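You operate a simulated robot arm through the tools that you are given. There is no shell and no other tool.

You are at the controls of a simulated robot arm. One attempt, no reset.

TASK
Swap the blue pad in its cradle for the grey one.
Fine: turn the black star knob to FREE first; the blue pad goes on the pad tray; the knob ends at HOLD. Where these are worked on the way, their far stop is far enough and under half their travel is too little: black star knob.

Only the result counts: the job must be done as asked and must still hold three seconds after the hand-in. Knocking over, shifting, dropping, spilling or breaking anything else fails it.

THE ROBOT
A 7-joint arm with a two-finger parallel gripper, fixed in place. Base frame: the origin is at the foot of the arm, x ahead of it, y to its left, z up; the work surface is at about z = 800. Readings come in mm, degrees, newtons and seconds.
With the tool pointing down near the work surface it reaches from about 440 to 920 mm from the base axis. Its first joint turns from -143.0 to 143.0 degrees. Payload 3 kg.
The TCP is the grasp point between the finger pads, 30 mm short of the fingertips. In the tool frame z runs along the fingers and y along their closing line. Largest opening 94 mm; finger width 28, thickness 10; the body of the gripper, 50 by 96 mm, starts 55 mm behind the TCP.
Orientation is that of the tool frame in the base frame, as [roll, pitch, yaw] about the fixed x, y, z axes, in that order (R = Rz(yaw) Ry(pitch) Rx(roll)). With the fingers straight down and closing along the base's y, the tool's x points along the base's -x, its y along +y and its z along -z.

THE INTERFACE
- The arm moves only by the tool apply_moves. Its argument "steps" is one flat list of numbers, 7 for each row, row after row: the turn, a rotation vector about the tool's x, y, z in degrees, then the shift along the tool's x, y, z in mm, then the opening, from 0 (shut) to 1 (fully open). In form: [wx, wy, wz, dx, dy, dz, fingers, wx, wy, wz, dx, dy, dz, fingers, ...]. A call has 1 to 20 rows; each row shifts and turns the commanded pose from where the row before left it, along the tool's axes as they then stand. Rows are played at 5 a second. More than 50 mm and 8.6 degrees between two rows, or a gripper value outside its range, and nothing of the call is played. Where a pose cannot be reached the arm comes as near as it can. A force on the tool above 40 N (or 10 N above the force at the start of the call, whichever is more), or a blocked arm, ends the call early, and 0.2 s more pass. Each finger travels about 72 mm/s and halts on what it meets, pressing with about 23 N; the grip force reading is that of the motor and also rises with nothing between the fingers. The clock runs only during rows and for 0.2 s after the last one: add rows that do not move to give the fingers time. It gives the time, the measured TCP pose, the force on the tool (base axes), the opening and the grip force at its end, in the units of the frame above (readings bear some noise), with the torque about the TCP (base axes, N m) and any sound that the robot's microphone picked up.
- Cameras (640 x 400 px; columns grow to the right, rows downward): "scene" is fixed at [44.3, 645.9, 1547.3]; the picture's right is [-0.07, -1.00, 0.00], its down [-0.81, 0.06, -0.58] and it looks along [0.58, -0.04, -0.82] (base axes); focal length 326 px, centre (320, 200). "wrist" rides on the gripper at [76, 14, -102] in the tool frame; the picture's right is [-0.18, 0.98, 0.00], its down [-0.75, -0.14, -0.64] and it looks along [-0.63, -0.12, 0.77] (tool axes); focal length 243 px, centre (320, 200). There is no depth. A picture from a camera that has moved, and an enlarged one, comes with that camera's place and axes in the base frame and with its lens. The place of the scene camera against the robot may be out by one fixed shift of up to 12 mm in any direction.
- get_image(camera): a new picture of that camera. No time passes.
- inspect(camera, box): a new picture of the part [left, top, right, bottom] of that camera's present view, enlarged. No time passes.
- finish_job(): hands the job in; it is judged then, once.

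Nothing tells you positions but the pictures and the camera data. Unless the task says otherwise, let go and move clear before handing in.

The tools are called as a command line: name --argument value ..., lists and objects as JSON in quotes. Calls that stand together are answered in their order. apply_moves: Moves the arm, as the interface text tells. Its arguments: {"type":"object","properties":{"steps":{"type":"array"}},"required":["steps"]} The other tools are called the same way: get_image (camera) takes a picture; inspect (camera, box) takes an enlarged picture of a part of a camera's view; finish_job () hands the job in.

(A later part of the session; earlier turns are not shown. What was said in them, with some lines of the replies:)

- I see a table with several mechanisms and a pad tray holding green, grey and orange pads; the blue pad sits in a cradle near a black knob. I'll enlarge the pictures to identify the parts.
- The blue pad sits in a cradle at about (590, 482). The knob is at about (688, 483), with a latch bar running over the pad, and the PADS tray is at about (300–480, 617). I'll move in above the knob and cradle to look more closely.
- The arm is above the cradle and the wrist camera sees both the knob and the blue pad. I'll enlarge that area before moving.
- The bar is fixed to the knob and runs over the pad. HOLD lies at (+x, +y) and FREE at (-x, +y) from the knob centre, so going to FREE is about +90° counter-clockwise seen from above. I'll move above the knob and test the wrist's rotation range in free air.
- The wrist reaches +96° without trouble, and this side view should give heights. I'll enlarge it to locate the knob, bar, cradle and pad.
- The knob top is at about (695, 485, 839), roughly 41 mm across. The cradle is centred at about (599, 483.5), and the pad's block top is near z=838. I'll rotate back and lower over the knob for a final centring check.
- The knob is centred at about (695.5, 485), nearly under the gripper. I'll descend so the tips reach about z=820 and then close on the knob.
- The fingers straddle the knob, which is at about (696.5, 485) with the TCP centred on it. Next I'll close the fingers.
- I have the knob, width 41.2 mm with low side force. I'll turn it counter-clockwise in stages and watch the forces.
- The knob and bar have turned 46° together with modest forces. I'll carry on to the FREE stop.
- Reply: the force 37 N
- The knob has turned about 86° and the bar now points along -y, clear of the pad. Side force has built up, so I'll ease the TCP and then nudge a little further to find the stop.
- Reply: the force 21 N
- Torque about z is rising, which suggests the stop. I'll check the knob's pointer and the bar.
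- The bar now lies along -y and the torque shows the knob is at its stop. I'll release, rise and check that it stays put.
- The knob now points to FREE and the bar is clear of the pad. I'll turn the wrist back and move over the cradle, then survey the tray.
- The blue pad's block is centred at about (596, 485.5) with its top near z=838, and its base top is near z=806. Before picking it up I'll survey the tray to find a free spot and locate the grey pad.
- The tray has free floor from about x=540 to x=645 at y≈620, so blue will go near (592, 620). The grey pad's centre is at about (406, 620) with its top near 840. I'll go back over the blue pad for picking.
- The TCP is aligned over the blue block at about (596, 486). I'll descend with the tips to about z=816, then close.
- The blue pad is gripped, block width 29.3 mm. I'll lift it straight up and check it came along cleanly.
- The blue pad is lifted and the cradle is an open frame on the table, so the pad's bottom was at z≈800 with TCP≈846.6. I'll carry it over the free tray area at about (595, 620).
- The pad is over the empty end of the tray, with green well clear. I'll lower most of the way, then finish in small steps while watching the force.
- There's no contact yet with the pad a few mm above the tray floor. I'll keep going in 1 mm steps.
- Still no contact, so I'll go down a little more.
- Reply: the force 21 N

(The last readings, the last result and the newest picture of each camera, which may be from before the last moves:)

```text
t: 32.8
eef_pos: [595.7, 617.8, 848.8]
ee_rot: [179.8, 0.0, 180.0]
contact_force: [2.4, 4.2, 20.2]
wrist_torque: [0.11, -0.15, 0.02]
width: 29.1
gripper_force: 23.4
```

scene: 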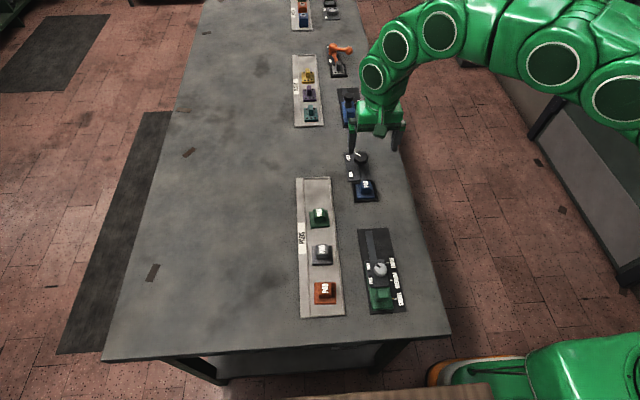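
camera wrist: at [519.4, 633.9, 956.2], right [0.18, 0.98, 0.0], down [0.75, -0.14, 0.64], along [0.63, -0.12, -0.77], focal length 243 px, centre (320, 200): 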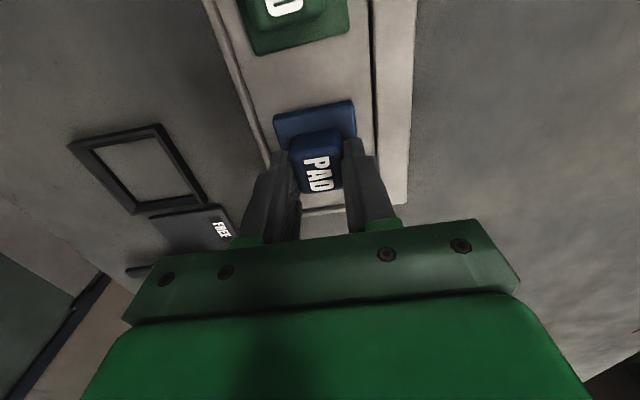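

Contact at about 849.6, so the pad is on the tray floor. I'll ease up 0.7 mm, open gently and lift away.

apply_moves --steps '[0, 0, 0, 0, 0, -0.7, 0, 0, 0, 0, 0, 0, 0, 0.36, 0, 0, 0, 0, 0, 0, 0.45, 0, 0, 0, 0, 0, 0, 0.5, 0, 0, 0, 0, 0, 0, 0.5]'

apply_moves --steps '[0, 0, 0, 0, 0, -10, 0.5, 0, 0, 0, 0, 0, -20, 0.5, 0, 0, 0, 0, 0, -30, 0.5, 0, 0, 0, 0, 0, -10, 0.5, 0, 0, 0, 0, 0, 0, 0.5]'

inspect --camera "scene" --box '[275, 150, 375, 230]'

get_image --camera "wrist"

```text
t: 34.0
eef_pos: [593.7, 618.5, 849.6]
ee_rot: [-180.0, 0.0, -180.0]
contact_force: [0.2, -0.1, -0.3]
wrist_torque: [0.0, 0.02, -0.01]
width: 47.1
gripper_force: 0.1
```

```text
t: 35.2
eef_pos: [595.3, 617.6, 919.0]
ee_rot: [179.9, 0.0, -180.0]
contact_force: [0.0, -1.1, -0.5]
wrist_torque: [0.0, 0.01, 0.01]
width: 47.2
gripper_force: 0.0
```

```text
5.00 times, centred on (325, 190) of scene
camera zoom: at [44.3, 645.9, 1547.3], right [-0.07, -1.0, 0.0], down [-0.81, 0.06, -0.58], along [0.58, -0.04, -0.82], focal length 1631 px, centre (295, 250)
```

zoom: 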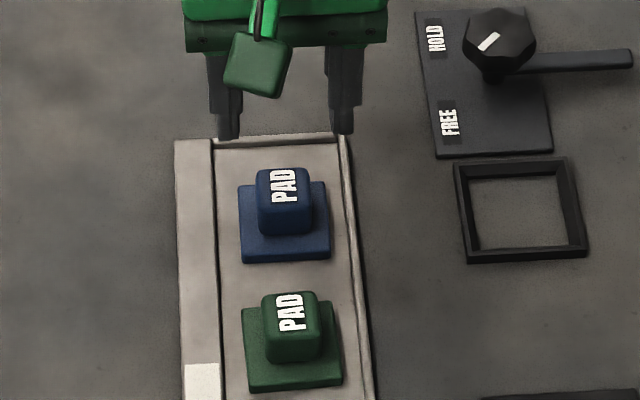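

```text
taken
camera wrist: at [519.9, 632.4, 1022.5], right [0.18, 0.98, 0.0], down [0.75, -0.14, 0.64], along [0.63, -0.12, -0.77], focal length 243 px, centre (320, 200)
```

wrist: 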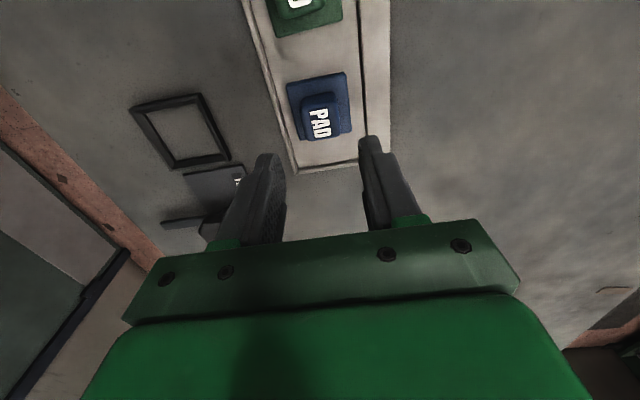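

Blue is resting on the tray. I'll move over the grey pad at about (406, 620).

apply_moves --steps '[0, 0, 0, 37.8, 0.2, 0, 0.6, 0, 0, 0, 37.8, 0.2, 0, 0.6, 0, 0, 0, 37.8, 0.2, 0, 0.6, 0, 0, 0, 37.8, 0.2, 5, 0.6, 0, 0, 0, 37.8, 0.2, 14, 0.6, 0, 0, 0, 0, 0, 0, 0.6, 0, 0, 0, 0, 0, 0, 0.6]'

inspect --camera "wrist" --box '[220, 40, 440, 200]'

inspect --camera "scene" --box '[275, 215, 375, 285]'

```text
t: 36.8
eef_pos: [405.5, 619.2, 901.0]
ee_rot: [-180.0, 0.0, -180.0]
contact_force: [-0.2, -0.5, 0.5]
wrist_torque: [0.02, 0.01, 0.0]
width: 56.4
gripper_force: 0.1
```

```text
2.50 times, centred on (330, 120) of wrist
camera zoom: at [330.3, 634.4, 1003.8], right [0.18, 0.98, 0.0], down [0.75, -0.14, 0.64], along [0.63, -0.12, -0.77], focal length 606 px, centre (295, 400)
```

zoom: 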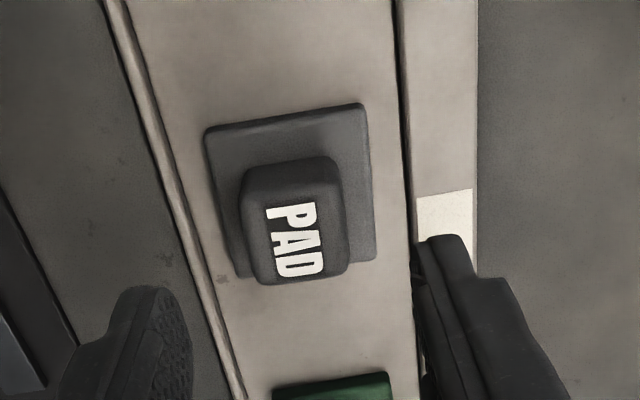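

```text
5.71 times, centred on (325, 250) of scene
camera zoom: at [44.3, 645.9, 1547.3], right [-0.07, -1.0, 0.0], down [-0.81, 0.06, -0.58], along [0.58, -0.04, -0.82], focal length 1864 px, centre (291, -86)
```

zoom: 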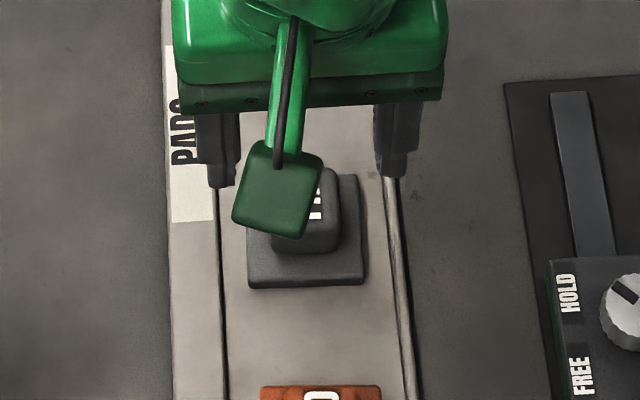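

The grey pad is aligned like the blue one was, about 0.7 mm off in y. I'll correct that, descend to the same relative depth and grip.

apply_moves --steps '[0, 0, 0, 0, 0.7, 16, 0.5, 0, 0, 0, 0, 0, 16, 0.5, 0, 0, 0, 0, 0, 12, 0.5, 0, 0, 0, 0, 0, 6.7, 0.5, 0, 0, 0, 0, 0, 0, 0.5, 0, 0, 0, 0, 0, 0, 0.4, 0, 0, 0, 0, 0, 0, 0.2, 0, 0, 0, 0, 0, 0, 0, 0, 0, 0, 0, 0, 0, 0]'

inspect --camera "wrist" --box '[220, 60, 440, 220]'

```text
t: 38.8
eef_pos: [406.1, 621.1, 849.9]
ee_rot: [179.9, 0.0, 180.0]
contact_force: [-0.6, -0.3, 0.3]
wrist_torque: [0.01, 0.0, 0.0]
width: 29.2
gripper_force: 23.2
```

```text
2.50 times, centred on (330, 140) of wrist
camera zoom: at [331.0, 635.6, 952.8], right [0.18, 0.98, 0.0], down [0.75, -0.14, 0.64], along [0.63, -0.12, -0.77], focal length 606 px, centre (295, 350)
```

zoom: 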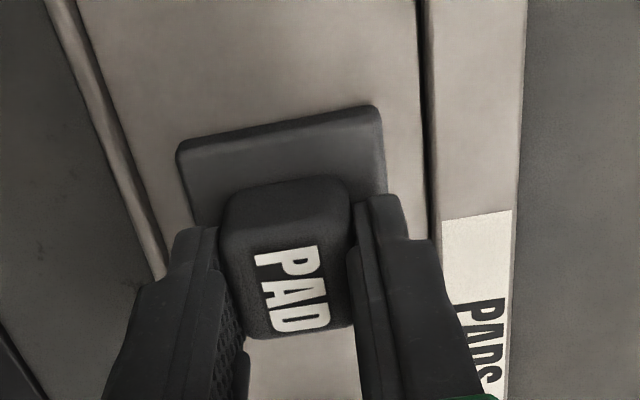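

The grey pad is gripped at 29.2 mm, sitting about 1 mm further in +x in the hand than blue did. I'll lift it and carry it over the cradle, allowing for that.

apply_moves --steps '[0, 0, 0, 0, 0, -8, 0, 0, 0, 0, 0, 0, -14, 0, 0, 0, 0, 0, 0, -25, 0, 0, 0, 0, 0, 0, -25, 0, 0, 0, 0, 0, 0, 0, 0, 0, 0, 0, -31.5, -22.5, 0, 0, 0, 0, 0, -31.5, -22.5, 0, 0, 0, 0, 0, -31.5, -22.5, 0, 0, 0, 0, 0, -31.5, -22.5, 0, 0, 0, 0, 0, -31.5, -22.5, 0, 0, 0, 0, 0, -31.5, -22.3, 0, 0, 0, 0, 0, 0, 0, 0, 0, 0, 0, 0, 0, 0, 0, 0]'

get_image --camera "wrist"

inspect --camera "scene" --box '[275, 140, 415, 240]'

```text
t: 41.6
eef_pos: [593.5, 488.1, 921.3]
ee_rot: [180.0, 0.0, -179.9]
contact_force: [0.5, 0.6, -0.9]
wrist_torque: [0.04, 0.0, 0.0]
width: 29.2
gripper_force: 22.9
```

```text
taken
camera wrist: at [519.3, 501.9, 1024.6], right [0.18, 0.98, 0.0], down [0.75, -0.14, 0.64], along [0.63, -0.12, -0.77], focal length 243 px, centre (320, 200)
```

wrist: 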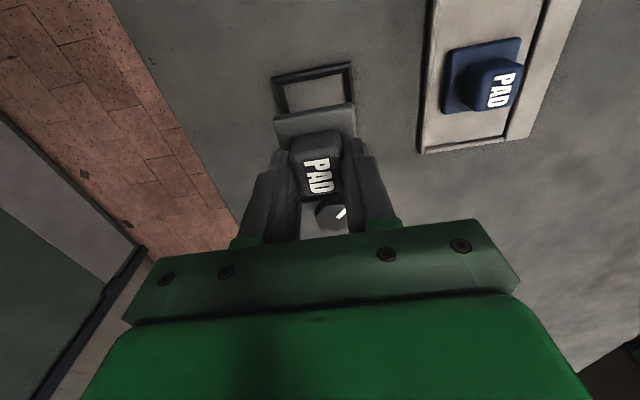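

```text
4.00 times, centred on (345, 190) of scene
camera zoom: at [44.3, 645.9, 1547.3], right [-0.07, -1.0, 0.0], down [-0.81, 0.06, -0.58], along [0.58, -0.04, -0.82], focal length 1305 px, centre (220, 240)
```

zoom: 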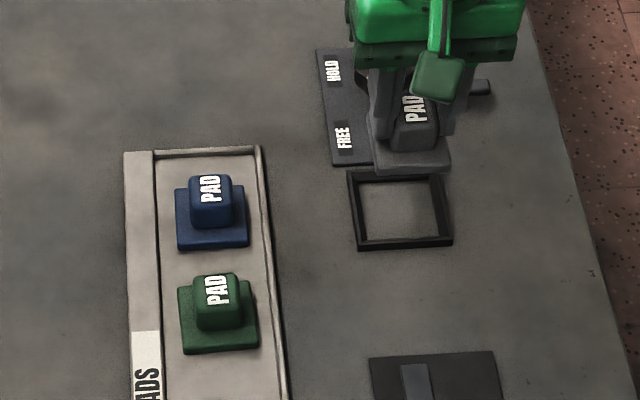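

The grey pad is above the cradle, but the reading is about 1.5 mm off from where I commanded. I'll take another reading and a zoomed view before lowering.

apply_moves --steps '[0, 0, 0, 0, 0, 0, 0, 0, 0, 0, 0, 0, 0, 0]'

inspect --camera "wrist" --box '[230, 40, 410, 220]'

inspect --camera "scene" --box '[325, 150, 405, 210]'

```text
t: 42.2
eef_pos: [593.7, 488.3, 921.2]
ee_rot: [180.0, -0.1, -179.9]
contact_force: [-0.8, 0.5, -0.1]
wrist_torque: [0.0, -0.02, 0.01]
width: 29.4
gripper_force: 22.7
```

```text
2.22 times, centred on (320, 130) of wrist
camera zoom: at [519.2, 502.1, 1024.6], right [0.18, 0.98, 0.0], down [0.75, -0.14, 0.64], along [0.63, -0.12, -0.77], focal length 539 px, centre (320, 356)
```

zoom: 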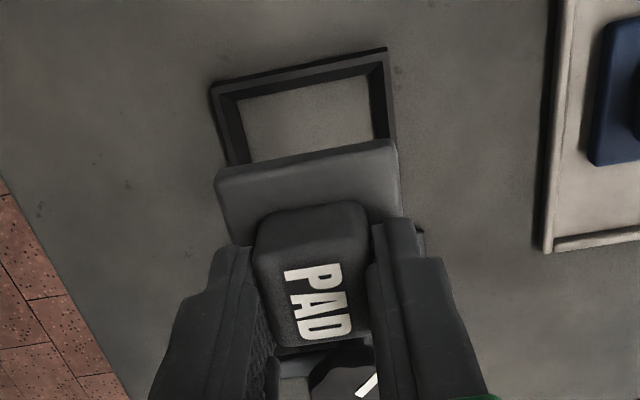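

```text
6.67 times, centred on (365, 180) of scene
camera zoom: at [44.3, 645.9, 1547.3], right [-0.07, -1.0, 0.0], down [-0.81, 0.06, -0.58], along [0.58, -0.04, -0.82], focal length 2175 px, centre (20, 333)
```

zoom: 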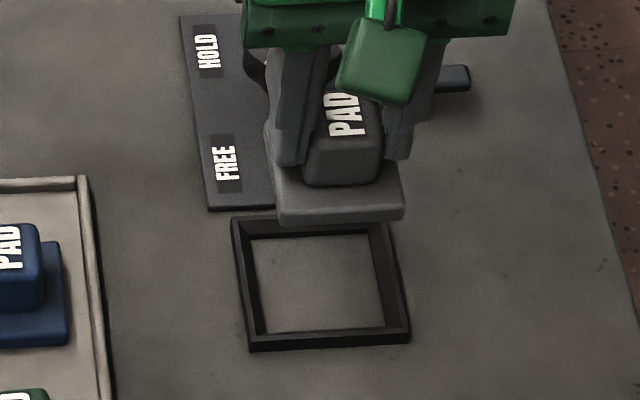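

The pictures agree with the reading: the TCP is about 1.5 mm short in x and 2.4 mm too far in +y. I'll correct and lower partway for a closer check.

apply_moves --steps '[0, 0, 0, -1.5, -2.4, 10, 0, 0, 0, 0, 0, 0, 15, 0, 0, 0, 0, 0, 0, 15, 0, 0, 0, 0, 0, 0, 10, 0, 0, 0, 0, 0, 0, 0, 0, 0, 0, 0, 0, 0, 0, 0]'

inspect --camera "wrist" --box '[220, 60, 440, 220]'

inspect --camera "scene" --box '[335, 160, 395, 205]'

```text
t: 43.6
eef_pos: [596.5, 482.2, 872.8]
ee_rot: [179.9, 0.0, 180.0]
contact_force: [0.9, 0.2, -0.1]
wrist_torque: [0.03, 0.03, 0.03]
width: 29.2
gripper_force: 22.8
```

```text
2.50 times, centred on (330, 140) of wrist
camera zoom: at [521.6, 497.5, 975.5], right [0.18, 0.98, 0.0], down [0.75, -0.14, 0.64], along [0.63, -0.12, -0.77], focal length 606 px, centre (295, 350)
```

zoom: 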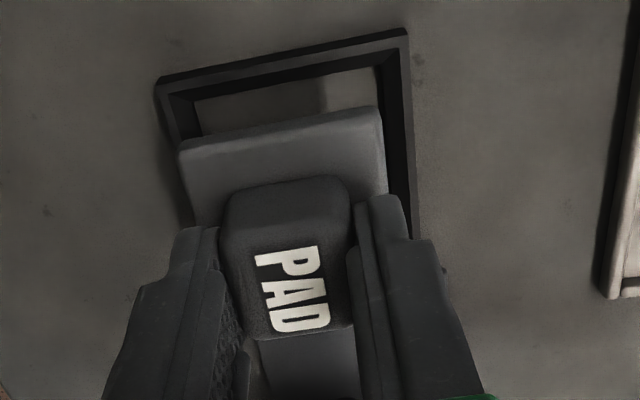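

```text
8.89 times, centred on (365, 182) of scene
camera zoom: at [44.3, 645.9, 1547.3], right [-0.07, -1.0, 0.0], down [-0.81, 0.06, -0.58], along [0.58, -0.04, -0.82], focal length 2899 px, centre (-80, 356)
```

zoom: 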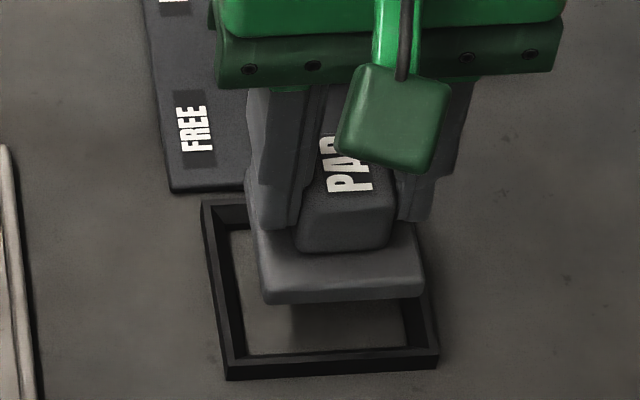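

The earlier offset was tracking lag, and the arm has now caught up, so y is about 3 mm low. I'll shift back and re-measure before going lower.

apply_moves --steps '[0, 0, 0, 0.7, 1.6, 0, 0, 0, 0, 0, 0.5, 1.4, 0, 0, 0, 0, 0, 0, 0, 0, 0, 0, 0, 0, 0, 0, 0, 0]'

inspect --camera "wrist" --box '[220, 60, 440, 220]'

```text
t: 44.6
eef_pos: [594.7, 485.7, 872.4]
ee_rot: [-180.0, 0.0, -179.9]
contact_force: [0.1, 0.0, -0.4]
wrist_torque: [0.0, -0.02, 0.04]
width: 29.1
gripper_force: 23.7
```

```text
2.50 times, centred on (330, 140) of wrist
camera zoom: at [520.0, 500.6, 975.2], right [0.18, 0.98, 0.0], down [0.75, -0.14, 0.64], along [0.63, -0.12, -0.77], focal length 606 px, centre (295, 350)
```

zoom: 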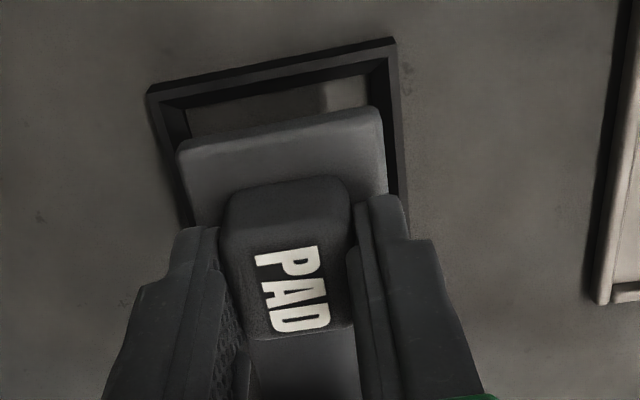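

The pad is now within about 0.5 mm of where blue sat relative to the cradle. I'll lower to just above the frame and check again.

apply_moves --steps '[0, 0, 0, 0, 0, 4, 0, 0, 0, 0, 0, 0, 4, 0, 0, 0, 0, 0, 0, 4, 0, 0, 0, 0, 0, 0, 0, 0, 0, 0, 0, 0, 0, 0, 0]'

inspect --camera "wrist" --box '[220, 60, 440, 220]'

inspect --camera "scene" --box '[335, 160, 395, 205]'

```text
t: 45.8
eef_pos: [594.9, 485.8, 861.1]
ee_rot: [179.9, -0.1, -179.9]
contact_force: [-0.2, 0.5, -0.6]
wrist_torque: [-0.01, -0.02, 0.01]
width: 29.2
gripper_force: 22.5
```

```text
2.50 times, centred on (330, 140) of wrist
camera zoom: at [520.2, 500.5, 963.3], right [0.18, 0.98, 0.0], down [0.75, -0.14, 0.64], along [0.63, -0.12, -0.77], focal length 606 px, centre (295, 350)
```

zoom: 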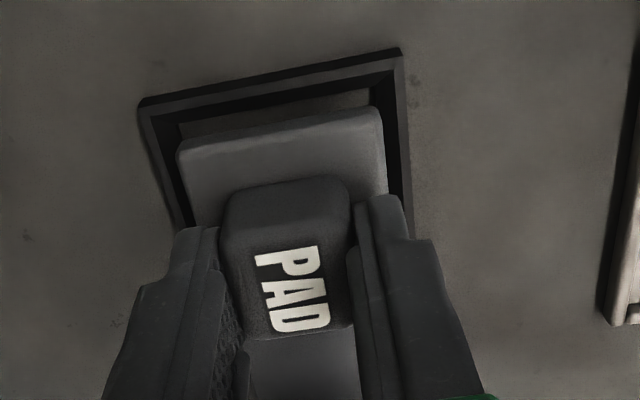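

```text
8.89 times, centred on (365, 182) of scene
camera zoom: at [44.3, 645.9, 1547.3], right [-0.07, -1.0, 0.0], down [-0.81, 0.06, -0.58], along [0.58, -0.04, -0.82], focal length 2899 px, centre (-80, 356)
```

zoom: 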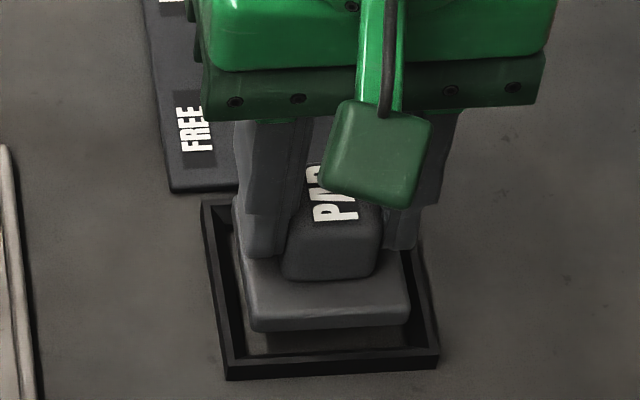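

Alignment still matches blue's seat. I'll keep lowering into the frame in small steps.

apply_moves --steps '[0, 0, 0, 0, 0, 2, 0, 0, 0, 0, 0, 0, 2, 0, 0, 0, 0, 0, 0, 2, 0, 0, 0, 0, 0, 0, 0, 0, 0, 0, 0, 0, 0, 0, 0]'

inspect --camera "wrist" --box '[220, 60, 440, 220]'

inspect --camera "scene" --box '[335, 160, 395, 205]'

```text
t: 47.0
eef_pos: [594.7, 485.3, 854.8]
ee_rot: [-180.0, 0.1, 179.9]
contact_force: [-0.6, -0.1, -0.2]
wrist_torque: [-0.03, -0.01, 0.02]
width: 29.3
gripper_force: 23.3
```

```text
2.50 times, centred on (330, 140) of wrist
camera zoom: at [520.2, 500.7, 957.6], right [0.18, 0.98, 0.0], down [0.75, -0.14, 0.64], along [0.63, -0.12, -0.77], focal length 606 px, centre (295, 350)
```

zoom: 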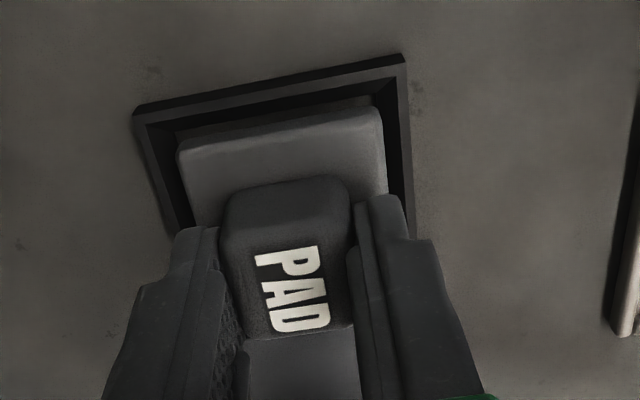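

```text
8.89 times, centred on (365, 182) of scene
camera zoom: at [44.3, 645.9, 1547.3], right [-0.07, -1.0, 0.0], down [-0.81, 0.06, -0.58], along [0.58, -0.04, -0.82], focal length 2899 px, centre (-80, 356)
```

zoom: 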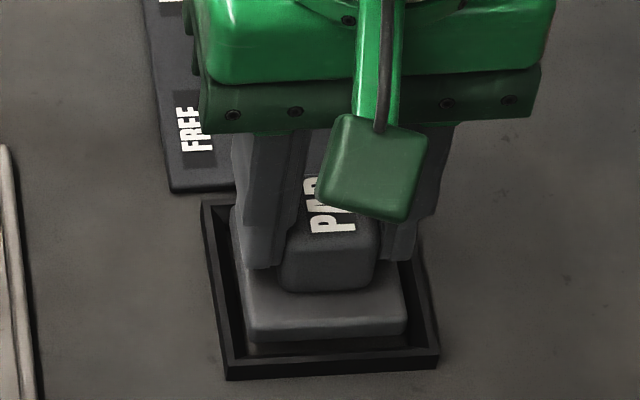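

The pad is entering the frame evenly. I'll continue down to seat it.

apply_moves --steps '[0, 0, 0, 0, 0, 1.5, 0, 0, 0, 0, 0, 0, 1.5, 0, 0, 0, 0, 0, 0, 1.5, 0, 0, 0, 0, 0, 0, 0, 0, 0, 0, 0, 0, 0, 0, 0]'

inspect --camera "wrist" --box '[220, 60, 440, 220]'

```text
t: 48.2
eef_pos: [593.9, 486.4, 849.8]
ee_rot: [-180.0, 0.0, 180.0]
contact_force: [0.3, -1.6, -1.2]
wrist_torque: [-0.03, 0.0, 0.02]
width: 29.1
gripper_force: 22.9
```

```text
2.50 times, centred on (330, 140) of wrist
camera zoom: at [520.0, 500.9, 952.5], right [0.18, 0.98, 0.0], down [0.75, -0.14, 0.64], along [0.63, -0.12, -0.77], focal length 606 px, centre (295, 350)
```

zoom: 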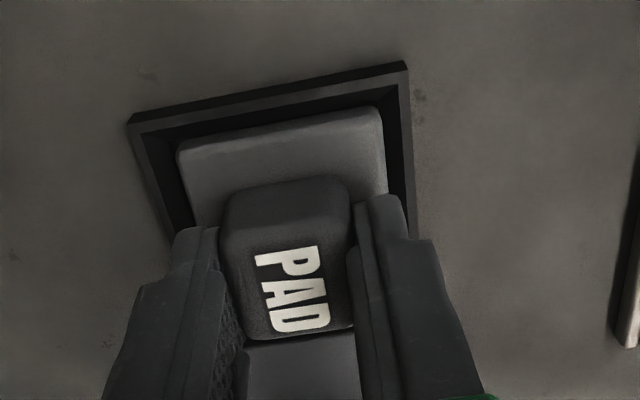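

It's inside the frame with no contact force so far. I'll step down 1 mm at a time until it rests on the table.

apply_moves --steps '[0, 0, 0, 0, 0, 1, 0, 0, 0, 0, 0, 0, 0, 0, 0, 0, 0, 0, 0, 0, 0]'

apply_moves --steps '[0, 0, 0, 0, 0, 1, 0, 0, 0, 0, 0, 0, 0, 0, 0, 0, 0, 0, 0, 0, 0]'

```text
t: 49.0
eef_pos: [594.9, 485.7, 848.5]
ee_rot: [-180.0, 0.0, 179.9]
contact_force: [0.3, -5.8, 0.8]
wrist_torque: [-0.2, -0.01, -0.03]
width: 29.3
gripper_force: 22.4
```

```text
t: 49.8
eef_pos: [595.4, 486.5, 848.2]
ee_rot: [-179.9, 0.0, 180.0]
contact_force: [-1.3, -13.6, 3.5]
wrist_torque: [-0.51, 0.05, 0.02]
width: 29.3
gripper_force: 23.4
```

The +y wall is pushing the pad toward -y with about 13 N. I'll shift 1 mm in -y to relieve that before going on.

apply_moves --steps '[0, 0, 0, 0, 0, -1, 0, 0, 0, 0, 0, -0.8, 0, 0, 0, 0, 0, 0, 0, 0, 0, 0, 0, 0, 0, 0, 0, 0]'

apply_moves --steps '[0, 0, 0, 0, 0, 1, 0, 0, 0, 0, 0, 0, 0, 0, 0, 0, 0, 0, 0, 0, 0]'

```text
t: 50.8
eef_pos: [595.1, 485.1, 849.4]
ee_rot: [-180.0, 0.1, -179.9]
contact_force: [0.0, -0.1, -0.8]
wrist_torque: [-0.01, -0.03, -0.04]
width: 28.9
gripper_force: 23.4
```

```text
t: 51.6
eef_pos: [594.6, 486.7, 848.0]
ee_rot: [-180.0, 0.0, -180.0]
contact_force: [0.4, -0.2, -0.6]
wrist_torque: [0.0, 0.0, -0.01]
width: 29.4
gripper_force: 23.8
```

Forces are clear now, so I'll continue down.

apply_moves --steps '[0, 0, 0, 0, 0, 1, 0, 0, 0, 0, 0, 0, 0, 0, 0, 0, 0, 0, 0, 0, 0]'

inspect --camera "wrist" --box '[220, 60, 440, 220]'

inspect --camera "scene" --box '[335, 160, 395, 205]'

```text
t: 52.4
eef_pos: [595.7, 485.9, 847.1]
ee_rot: [179.9, 0.0, 180.0]
contact_force: [0.7, -0.7, 2.3]
wrist_torque: [0.04, 0.04, -0.03]
width: 29.1
gripper_force: 23.5
```

```text
2.50 times, centred on (330, 140) of wrist
camera zoom: at [520.4, 500.1, 949.8], right [0.18, 0.98, 0.0], down [0.75, -0.14, 0.64], along [0.63, -0.12, -0.77], focal length 606 px, centre (295, 350)
```

zoom: 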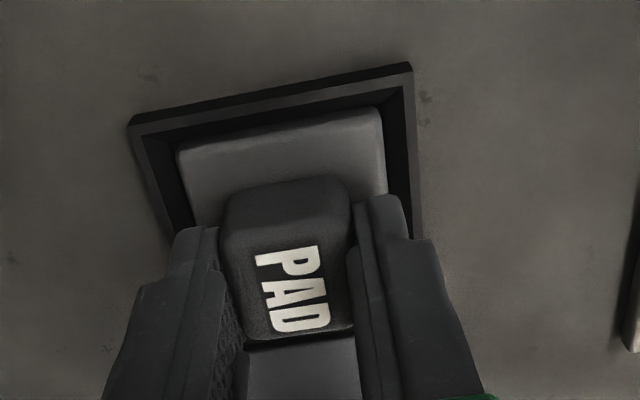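

```text
8.89 times, centred on (365, 182) of scene
camera zoom: at [44.3, 645.9, 1547.3], right [-0.07, -1.0, 0.0], down [-0.81, 0.06, -0.58], along [0.58, -0.04, -0.82], focal length 2899 px, centre (-80, 356)
```

zoom: 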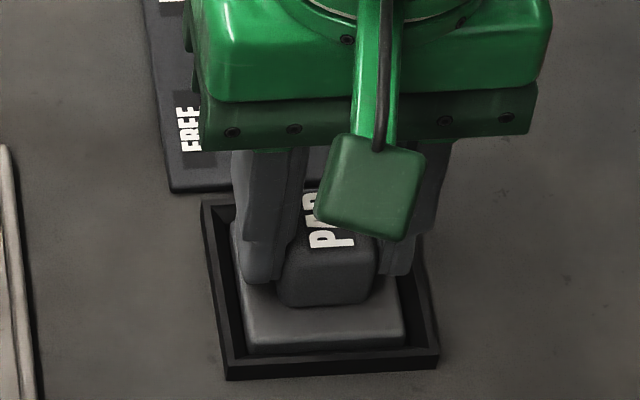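

Contact is just beginning at the expected seat height. I'll take one more small step to confirm it's seated.

apply_moves --steps '[0, 0, 0, 0, 0, 1, 0, 0, 0, 0, 0, 0, 0, 0, 0, 0, 0, 0, 0, 0, 0]'

```text
t: 53.2
eef_pos: [595.2, 486.2, 847.0]
ee_rot: [179.9, 0.2, -180.0]
contact_force: [-1.2, -3.4, 20.2]
wrist_torque: [-0.14, 0.14, 0.0]
width: 29.3
gripper_force: 23.4
```

The pad is seated firmly, 20 N upward at the table. I'll ease up, release and lift clear.

apply_moves --steps '[0, 0, 0, 0, 0, -0.8, 0, 0, 0, 0, 0, 0, 0, 0.36, 0, 0, 0, 0, 0, 0, 0.45, 0, 0, 0, 0, 0, 0, 0.48, 0, 0, 0, 0, 0, 0, 0.48]'

apply_moves --steps '[0, 0, 0, 0, 0, -8, 0.48, 0, 0, 0, 0, 0, -16, 0.48, 0, 0, 0, 0, 0, -25, 0.48, 0, 0, 0, 0, 0, -25, 0.48, 0, 0, 0, 0, 0, -20, 0.48, 0, 0, 0, 0, 0, 0, 0.48]'

inspect --camera "wrist" --box '[220, 40, 440, 220]'

inspect --camera "scene" --box '[275, 140, 415, 240]'

```text
t: 54.4
eef_pos: [595.5, 486.8, 846.3]
ee_rot: [180.0, 0.0, 180.0]
contact_force: [0.8, 0.2, 0.3]
wrist_torque: [0.04, -0.01, -0.03]
width: 45.0
gripper_force: 0.1
```

```text
t: 55.8
eef_pos: [594.4, 484.7, 941.2]
ee_rot: [180.0, 0.0, -179.9]
contact_force: [-0.1, 0.4, -0.6]
wrist_torque: [0.01, -0.01, 0.0]
width: 45.2
gripper_force: 0.0
```

```text
2.22 times, centred on (330, 130) of wrist
camera zoom: at [519.6, 500.5, 1044.3], right [0.18, 0.98, 0.0], down [0.75, -0.14, 0.64], along [0.63, -0.12, -0.77], focal length 539 px, centre (298, 356)
```

zoom: 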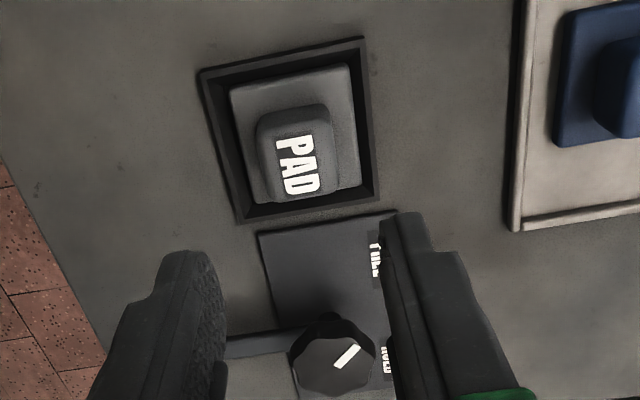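

```text
4.00 times, centred on (345, 190) of scene
camera zoom: at [44.3, 645.9, 1547.3], right [-0.07, -1.0, 0.0], down [-0.81, 0.06, -0.58], along [0.58, -0.04, -0.82], focal length 1305 px, centre (220, 240)
```

zoom: 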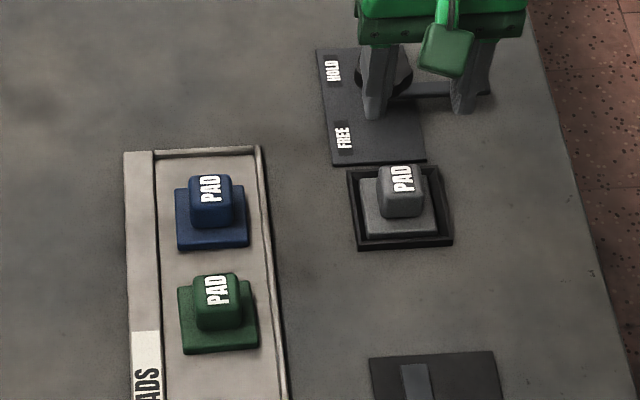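

The grey pad sits properly in the cradle and blue is on the tray. Next I'll go back over the knob with the wrist at -92° so I can turn it back to HOLD.

apply_moves --steps '[0, 0, 0, -33, -0.3, 0, 0.7, 0, 0, 0, -33, -0.3, 0, 0.7, 0, 0, 0, -34, -0.3, 0, 0.7, 0, 0, -8, 0, 0, 0, 0.7, 0, 0, -8, 0, 0, 0, 0.7, 0, 0, -8, 0, 0, 0, 0.7, 0, 0, -8, 0, 0, 0, 0.7, 0, 0, -8, 0, 0, 0, 0.7, 0, 0, -8, 0, 0, 0, 0.7, 0, 0, -8, 0, 0, 0, 0.7, 0, 0, -8, 0, 0, 0, 0.7, 0, 0, -8, 0, 0, 0, 0.7, 0, 0, -8, 0, 0, 0, 0.7, 0, 0, -8, 0, 0, 0, 0.7, 0, 0, 0, 0, 0, 25, 0.7, 0, 0, 0, 0, 0, 25, 0.7, 0, 0, 0, 0, 0, 0, 0.7, 0, 0, 0, 0, 0, 0, 0.7]'

get_image --camera "wrist"

inspect --camera "wrist" --box '[220, 60, 440, 220]'

inspect --camera "scene" --box '[325, 125, 405, 205]'

```text
t: 59.6
eef_pos: [694.0, 484.9, 892.0]
ee_rot: [179.9, 0.1, -92.0]
contact_force: [0.0, 0.8, 0.3]
wrist_torque: [0.0, 0.01, 0.01]
width: 65.8
gripper_force: 0.0
```

```text
taken
camera wrist: at [679.1, 409.0, 994.2], right [-0.98, 0.22, 0.0], down [0.17, 0.75, 0.64], along [0.14, 0.63, -0.77], focal length 243 px, centre (320, 200)
```

wrist: 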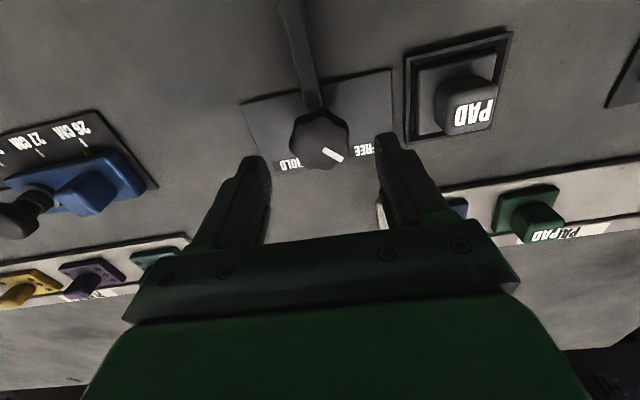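

```text
2.50 times, centred on (330, 140) of wrist
camera zoom: at [679.1, 409.0, 994.2], right [-0.98, 0.22, 0.0], down [0.17, 0.75, 0.64], along [0.14, 0.63, -0.77], focal length 606 px, centre (295, 350)
```

zoom: 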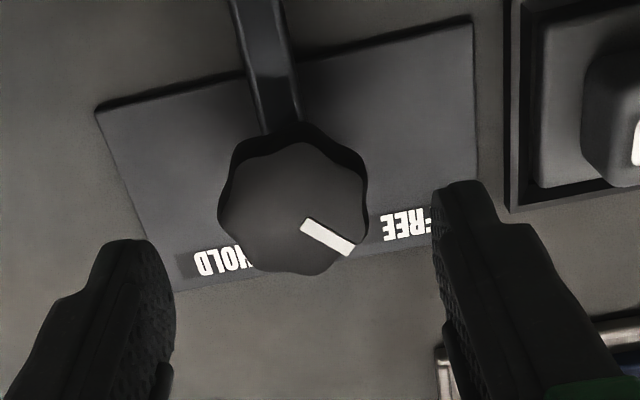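

```text
5.00 times, centred on (365, 165) of scene
camera zoom: at [44.3, 645.9, 1547.3], right [-0.07, -1.0, 0.0], down [-0.81, 0.06, -0.58], along [0.58, -0.04, -0.82], focal length 1631 px, centre (95, 375)
```

zoom: 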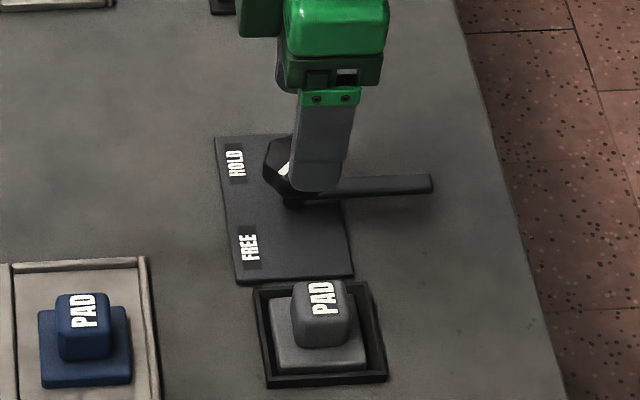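

The gripper is centred on the knob within about 0.5 mm. I'll descend and grip it.

apply_moves --steps '[0, 0, 0, 0, 0, 14, 0.7, 0, 0, 0, 0, 0, 14, 0.7, 0, 0, 0, 0, 0, 12, 0.7, 0, 0, 0, 0, 0, 0, 0.7, 0, 0, 0, 0, 0, 0, 0.7, 0, 0, 0, 0, 0, 0, 0.5, 0, 0, 0, 0, 0, 0, 0.3, 0, 0, 0, 0, 0, 0, 0, 0, 0, 0, 0, 0, 0, 0]'

inspect --camera "wrist" --box '[220, 60, 440, 220]'

```text
t: 61.6
eef_pos: [695.6, 484.5, 851.6]
ee_rot: [180.0, 0.1, -92.0]
contact_force: [-10.8, -3.6, 0.1]
wrist_torque: [-0.33, 0.32, -0.01]
width: 40.9
gripper_force: 44.9
```

```text
2.50 times, centred on (330, 140) of wrist
camera zoom: at [679.5, 409.4, 953.7], right [-0.98, 0.22, 0.0], down [0.17, 0.75, 0.64], along [0.14, 0.63, -0.77], focal length 606 px, centre (295, 350)
```

zoom: 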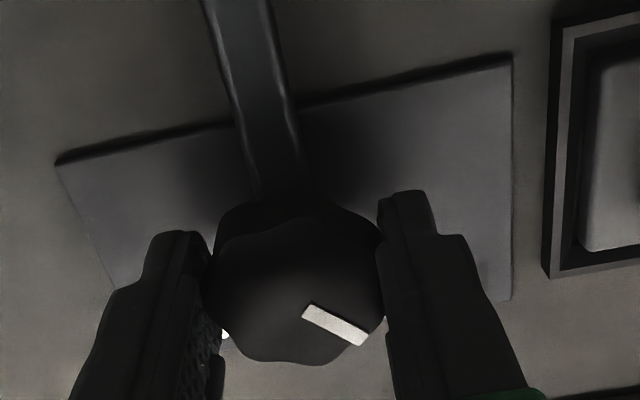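

I have the knob, with about 11 N side force. I'll ease 0.4 mm and turn clockwise in stages.

apply_moves --steps '[0, 0, 4, 0, 0.4, 0, 0, 0, 0, 6, 0, 0, 0, 0, 0, 0, 6, 0, 0, 0, 0, 0, 0, 6, 0, 0, 0, 0, 0, 0, 6, 0, 0, 0, 0, 0, 0, 6, 0, 0, 0, 0, 0, 0, 6, 0, 0, 0, 0, 0, 0, 4, 0, 0, 0, 0, 0, 0, 0, 0, 0, 0, 0]'

inspect --camera "scene" --box '[325, 125, 405, 205]'

```text
t: 63.6
eef_pos: [695.8, 484.8, 851.7]
ee_rot: [-180.0, 0.0, -136.1]
contact_force: [8.5, 8.2, 0.8]
wrist_torque: [0.81, -0.71, 0.02]
width: 41.1
gripper_force: 45.3
```

```text
5.00 times, centred on (365, 165) of scene
camera zoom: at [44.3, 645.9, 1547.3], right [-0.07, -1.0, 0.0], down [-0.81, 0.06, -0.58], along [0.58, -0.04, -0.82], focal length 1631 px, centre (95, 375)
```

zoom: 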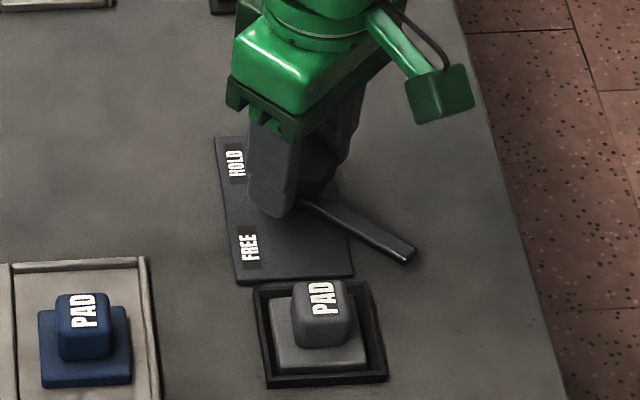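

The bar has swung halfway back. I'll continue towards HOLD in two parts and check as the bar nears the pad.

apply_moves --steps '[0, 0, 6, 0, 0, 0, 0, 0, 0, 6, 0, 0, 0, 0, 0, 0, 6, 0, 0, 0, 0, 0, 0, 6, 0, 0, 0, 0, 0, 0, 6, 0, 0, 0, 0, 0, 0, 0, 0, 0, 0, 0]'

inspect --camera "scene" --box '[325, 125, 405, 205]'

get_image --camera "wrist"

```text
t: 65.0
eef_pos: [694.1, 485.2, 850.9]
ee_rot: [-180.0, -0.1, -166.0]
contact_force: [4.6, 13.2, -8.1]
wrist_torque: [0.36, 0.08, 0.02]
width: 40.9
gripper_force: 45.1
```

```text
5.00 times, centred on (365, 165) of scene
camera zoom: at [44.3, 645.9, 1547.3], right [-0.07, -1.0, 0.0], down [-0.81, 0.06, -0.58], along [0.58, -0.04, -0.82], focal length 1631 px, centre (95, 375)
```

zoom: 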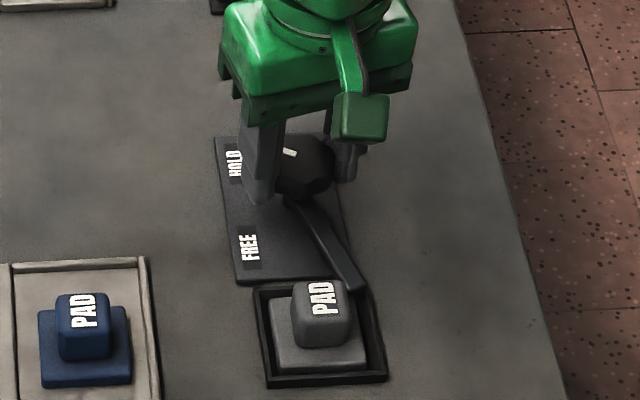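

```text
taken
camera wrist: at [618.5, 480.7, 953.7], right [-0.06, 1.0, 0.0], down [0.77, 0.04, 0.64], along [0.64, 0.04, -0.77], focal length 243 px, centre (320, 200)
```

wrist: 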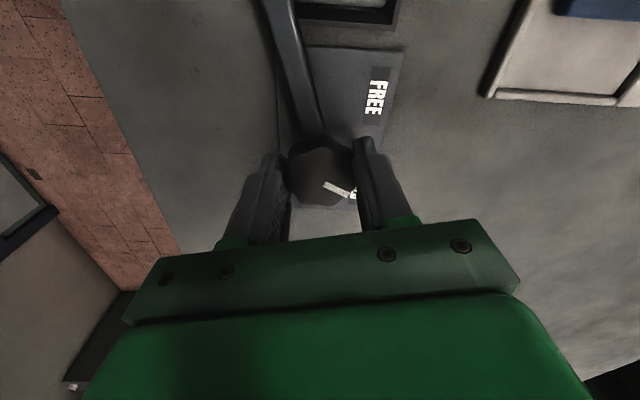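

The bar is about 14° from HOLD and clear of the pad block. I'll finish in smaller steps.

apply_moves --steps '[0, 0, 4, 0, 0, 0, 0, 0, 0, 4, 0, 0, 0, 0, 0, 0, 3, 0, 0, 0, 0, 0, 0, 2, 0, 0, 0, 0, 0, 0, 0, 0, 0, 0, 0]'

inspect --camera "scene" --box '[325, 125, 405, 205]'

```text
t: 66.2
eef_pos: [694.8, 484.7, 849.2]
ee_rot: [-179.9, -0.1, -179.1]
contact_force: [-6.9, 6.4, -5.3]
wrist_torque: [0.25, 0.6, 0.01]
width: 40.8
gripper_force: 44.7
```

```text
5.00 times, centred on (365, 165) of scene
camera zoom: at [44.3, 645.9, 1547.3], right [-0.07, -1.0, 0.0], down [-0.81, 0.06, -0.58], along [0.58, -0.04, -0.82], focal length 1631 px, centre (95, 375)
```

zoom: 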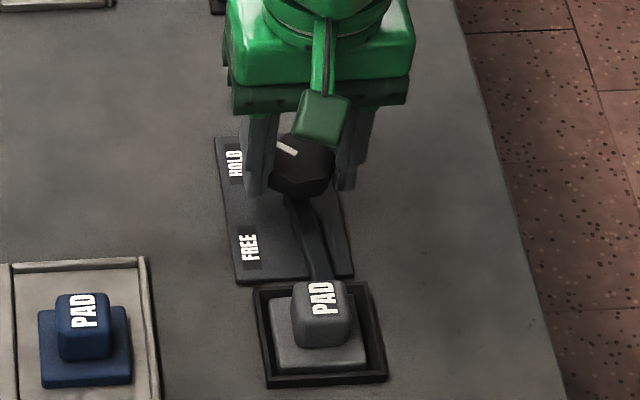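

I'll compare the pointer with the original HOLD picture using the same crop.

inspect --camera "scene" --box '[325, 125, 405, 175]'

apply_moves --steps '[0, 0, 2, 0, 0, 0, 0, 0, 0, 2, 0, 0, 0, 0, 0, 0, 0, 0, 0, 0, 0]'

inspect --camera "scene" --box '[325, 125, 405, 175]'

```text
8.00 times, centred on (365, 150) of scene
camera zoom: at [44.3, 645.9, 1547.3], right [-0.07, -1.0, 0.0], down [-0.81, 0.06, -0.58], along [0.58, -0.04, -0.82], focal length 2610 px, centre (-40, 600)
```

zoom: 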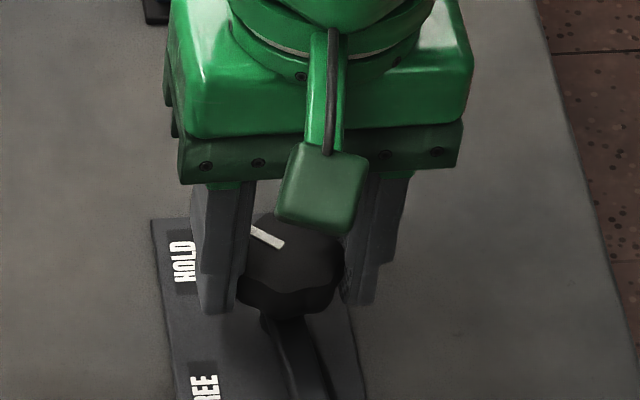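

```text
t: 67.0
eef_pos: [694.5, 485.6, 851.3]
ee_rot: [180.0, 0.0, 177.0]
contact_force: [-6.8, 0.5, -2.9]
wrist_torque: [0.18, 0.52, 0.0]
width: 40.9
gripper_force: 45.0
```

```text
8.00 times, centred on (365, 150) of scene
camera zoom: at [44.3, 645.9, 1547.3], right [-0.07, -1.0, 0.0], down [-0.81, 0.06, -0.58], along [0.58, -0.04, -0.82], focal length 2610 px, centre (-40, 600)
```

zoom: 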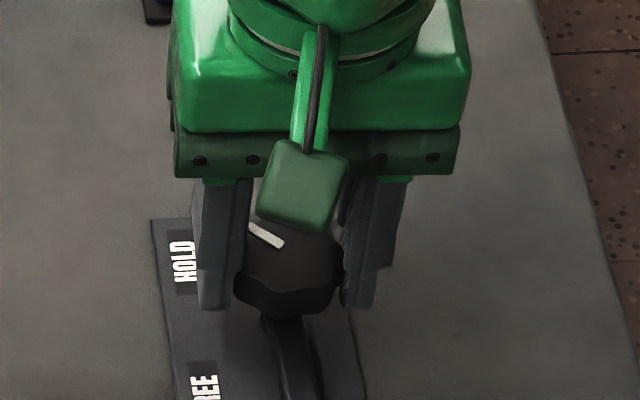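

The bar is nearly back to its original angle, but there's no stop torque yet. I'll keep on in 2° steps.

apply_moves --steps '[0, 0, 2, 0, 0, 0, 0, 0, 0, 0, 0, 0, 0, 0, 0, 0, 0, 0, 0, 0, 0]'

inspect --camera "scene" --box '[325, 125, 405, 175]'

```text
t: 67.8
eef_pos: [696.3, 485.6, 850.9]
ee_rot: [179.9, 0.0, 175.0]
contact_force: [-14.2, -7.0, 3.1]
wrist_torque: [-0.22, 0.4, 0.0]
width: 40.5
gripper_force: 45.1
```

```text
8.00 times, centred on (365, 150) of scene
camera zoom: at [44.3, 645.9, 1547.3], right [-0.07, -1.0, 0.0], down [-0.81, 0.06, -0.58], along [0.58, -0.04, -0.82], focal length 2610 px, centre (-40, 600)
```

zoom: 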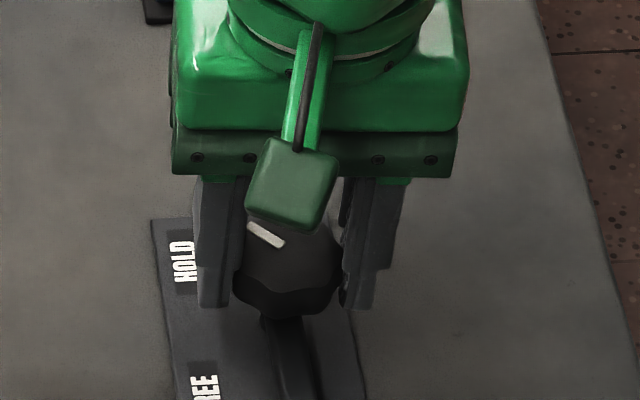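

There's still no stop torque and the bar almost matches the original picture. I'll take another 3° while easing the side force.

apply_moves --steps '[0, 0, 1.5, 0.6, -0.3, 0, 0, 0, 0, 1.5, 0, 0, 0, 0, 0, 0, 0, 0, 0, 0, 0, 0, 0, 0, 0, 0, 0, 0]'

inspect --camera "scene" --box '[325, 125, 405, 175]'

inspect --camera "wrist" --box '[220, 0, 440, 220]'

```text
t: 68.8
eef_pos: [694.4, 485.3, 849.6]
ee_rot: [-179.9, 0.2, 172.0]
contact_force: [6.1, 6.5, -0.6]
wrist_torque: [-0.06, -0.64, 0.81]
width: 40.4
gripper_force: 44.8
```

```text
8.00 times, centred on (365, 150) of scene
camera zoom: at [44.3, 645.9, 1547.3], right [-0.07, -1.0, 0.0], down [-0.81, 0.06, -0.58], along [0.58, -0.04, -0.82], focal length 2610 px, centre (-40, 600)
```

zoom: 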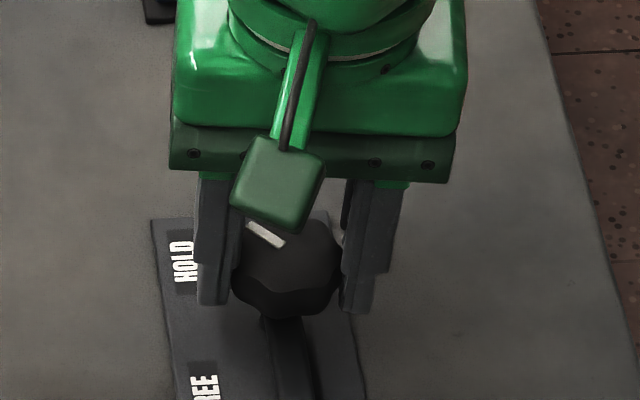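

```text
1.82 times, centred on (330, 110) of wrist
camera zoom: at [622.2, 510.1, 953.6], right [0.32, 0.95, 0.0], down [0.73, -0.24, 0.64], along [0.61, -0.2, -0.77], focal length 441 px, centre (302, 364)
```

zoom: 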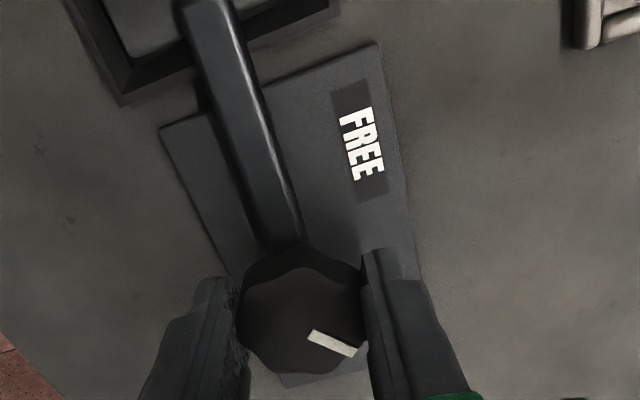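

Torque has risen to 0.81 N·m and the pointer matches the original HOLD picture, so the knob is at the HOLD stop. I'll release and lift clear.

apply_moves --steps '[0, 0, 0, 0, 0, 0, 0.55, 0, 0, 0, 0, 0, 0, 0.7, 0, 0, 0, 0, 0, 0, 0.8, 0, 0, 0, 0, 0, -15, 0.8, 0, 0, 0, 0, 0, -30, 0.8, 0, 0, 0, 0, 0, -45, 0.8, 0, 0, 0, 0, 0, -45, 0.8, 0, 0, 0, 0, 0, 0, 0.8]'

inspect --camera "scene" --box '[335, 140, 391, 210]'

get_image --camera "scene"

get_image --camera "wrist"

```text
t: 70.6
eef_pos: [693.4, 486.1, 985.9]
ee_rot: [180.0, 0.0, 172.0]
contact_force: [-0.1, -0.5, 0.0]
wrist_torque: [0.01, 0.01, 0.02]
width: 74.9
gripper_force: 0.0
```

```text
5.71 times, centred on (363, 175) of scene
camera zoom: at [44.3, 645.9, 1547.3], right [-0.07, -1.0, 0.0], down [-0.81, 0.06, -0.58], along [0.58, -0.04, -0.82], focal length 1864 px, centre (74, 343)
```

zoom: 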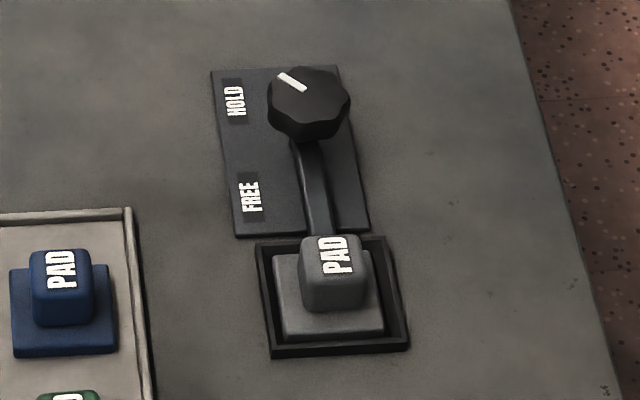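

```text
taken
```

scene: 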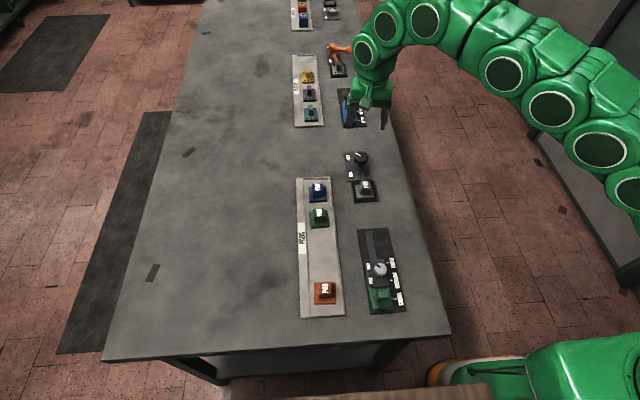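

```text
taken
camera wrist: at [621.0, 510.7, 1088.7], right [0.32, 0.95, 0.0], down [0.73, -0.24, 0.64], along [0.61, -0.2, -0.77], focal length 243 px, centre (320, 200)
```

wrist: 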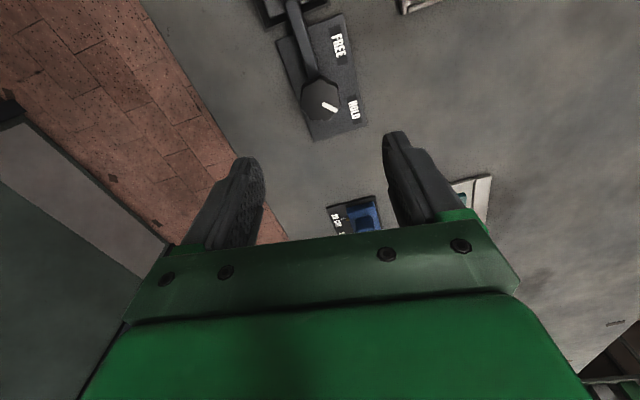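

Everything looks right: grey is in the cradle, the knob is at HOLD, blue is on the tray and the other pads haven't moved. I'll take one last close look at both pads before handing in.

inspect --camera "scene" --box '[335, 175, 395, 210]'

inspect --camera "scene" --box '[285, 170, 365, 235]'

```text
10.67 times, centred on (365, 192) of scene
camera zoom: at [44.3, 645.9, 1547.3], right [-0.07, -1.0, 0.0], down [-0.81, 0.06, -0.58], along [0.58, -0.04, -0.82], focal length 3479 px, centre (-160, 280)
```

zoom: 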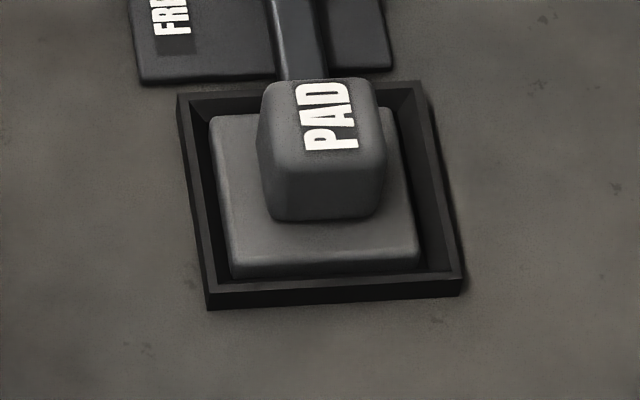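

```text
6.15 times, centred on (325, 202) of scene
camera zoom: at [44.3, 645.9, 1547.3], right [-0.07, -1.0, 0.0], down [-0.81, 0.06, -0.58], along [0.58, -0.04, -0.82], focal length 2007 px, centre (289, 185)
```

zoom: 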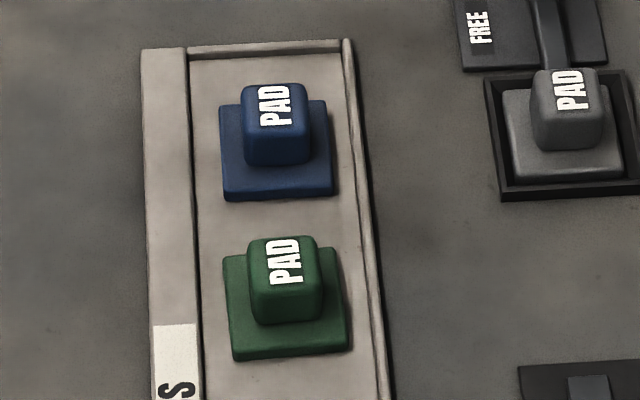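

The grey pad is flat inside the cradle under the latch bar, blue rests flat on the tray, and the gripper is clear. I'm handing in.

finish_job

```text
The job is handed in.
```

The swap is done and handed in. The tool only confirmed the hand-in, so I don't have the verdict.

- **Grey pad:** it sits flat in the cradle under the latch bar, as far as the last pictures show. It touched one cradle wall lightly on the way in, so I shifted it about 1 mm before seating it.
- **Blue pad:** it rests flat on the free end of the pad tray. The green and orange pads still look to be where they were.
- **Black star knob:** I turned it to its FREE stop before taking the blue pad out. It is now back at the HOLD stop, and its pointer matches the starting picture.

The gripper is open and clear above the knob.
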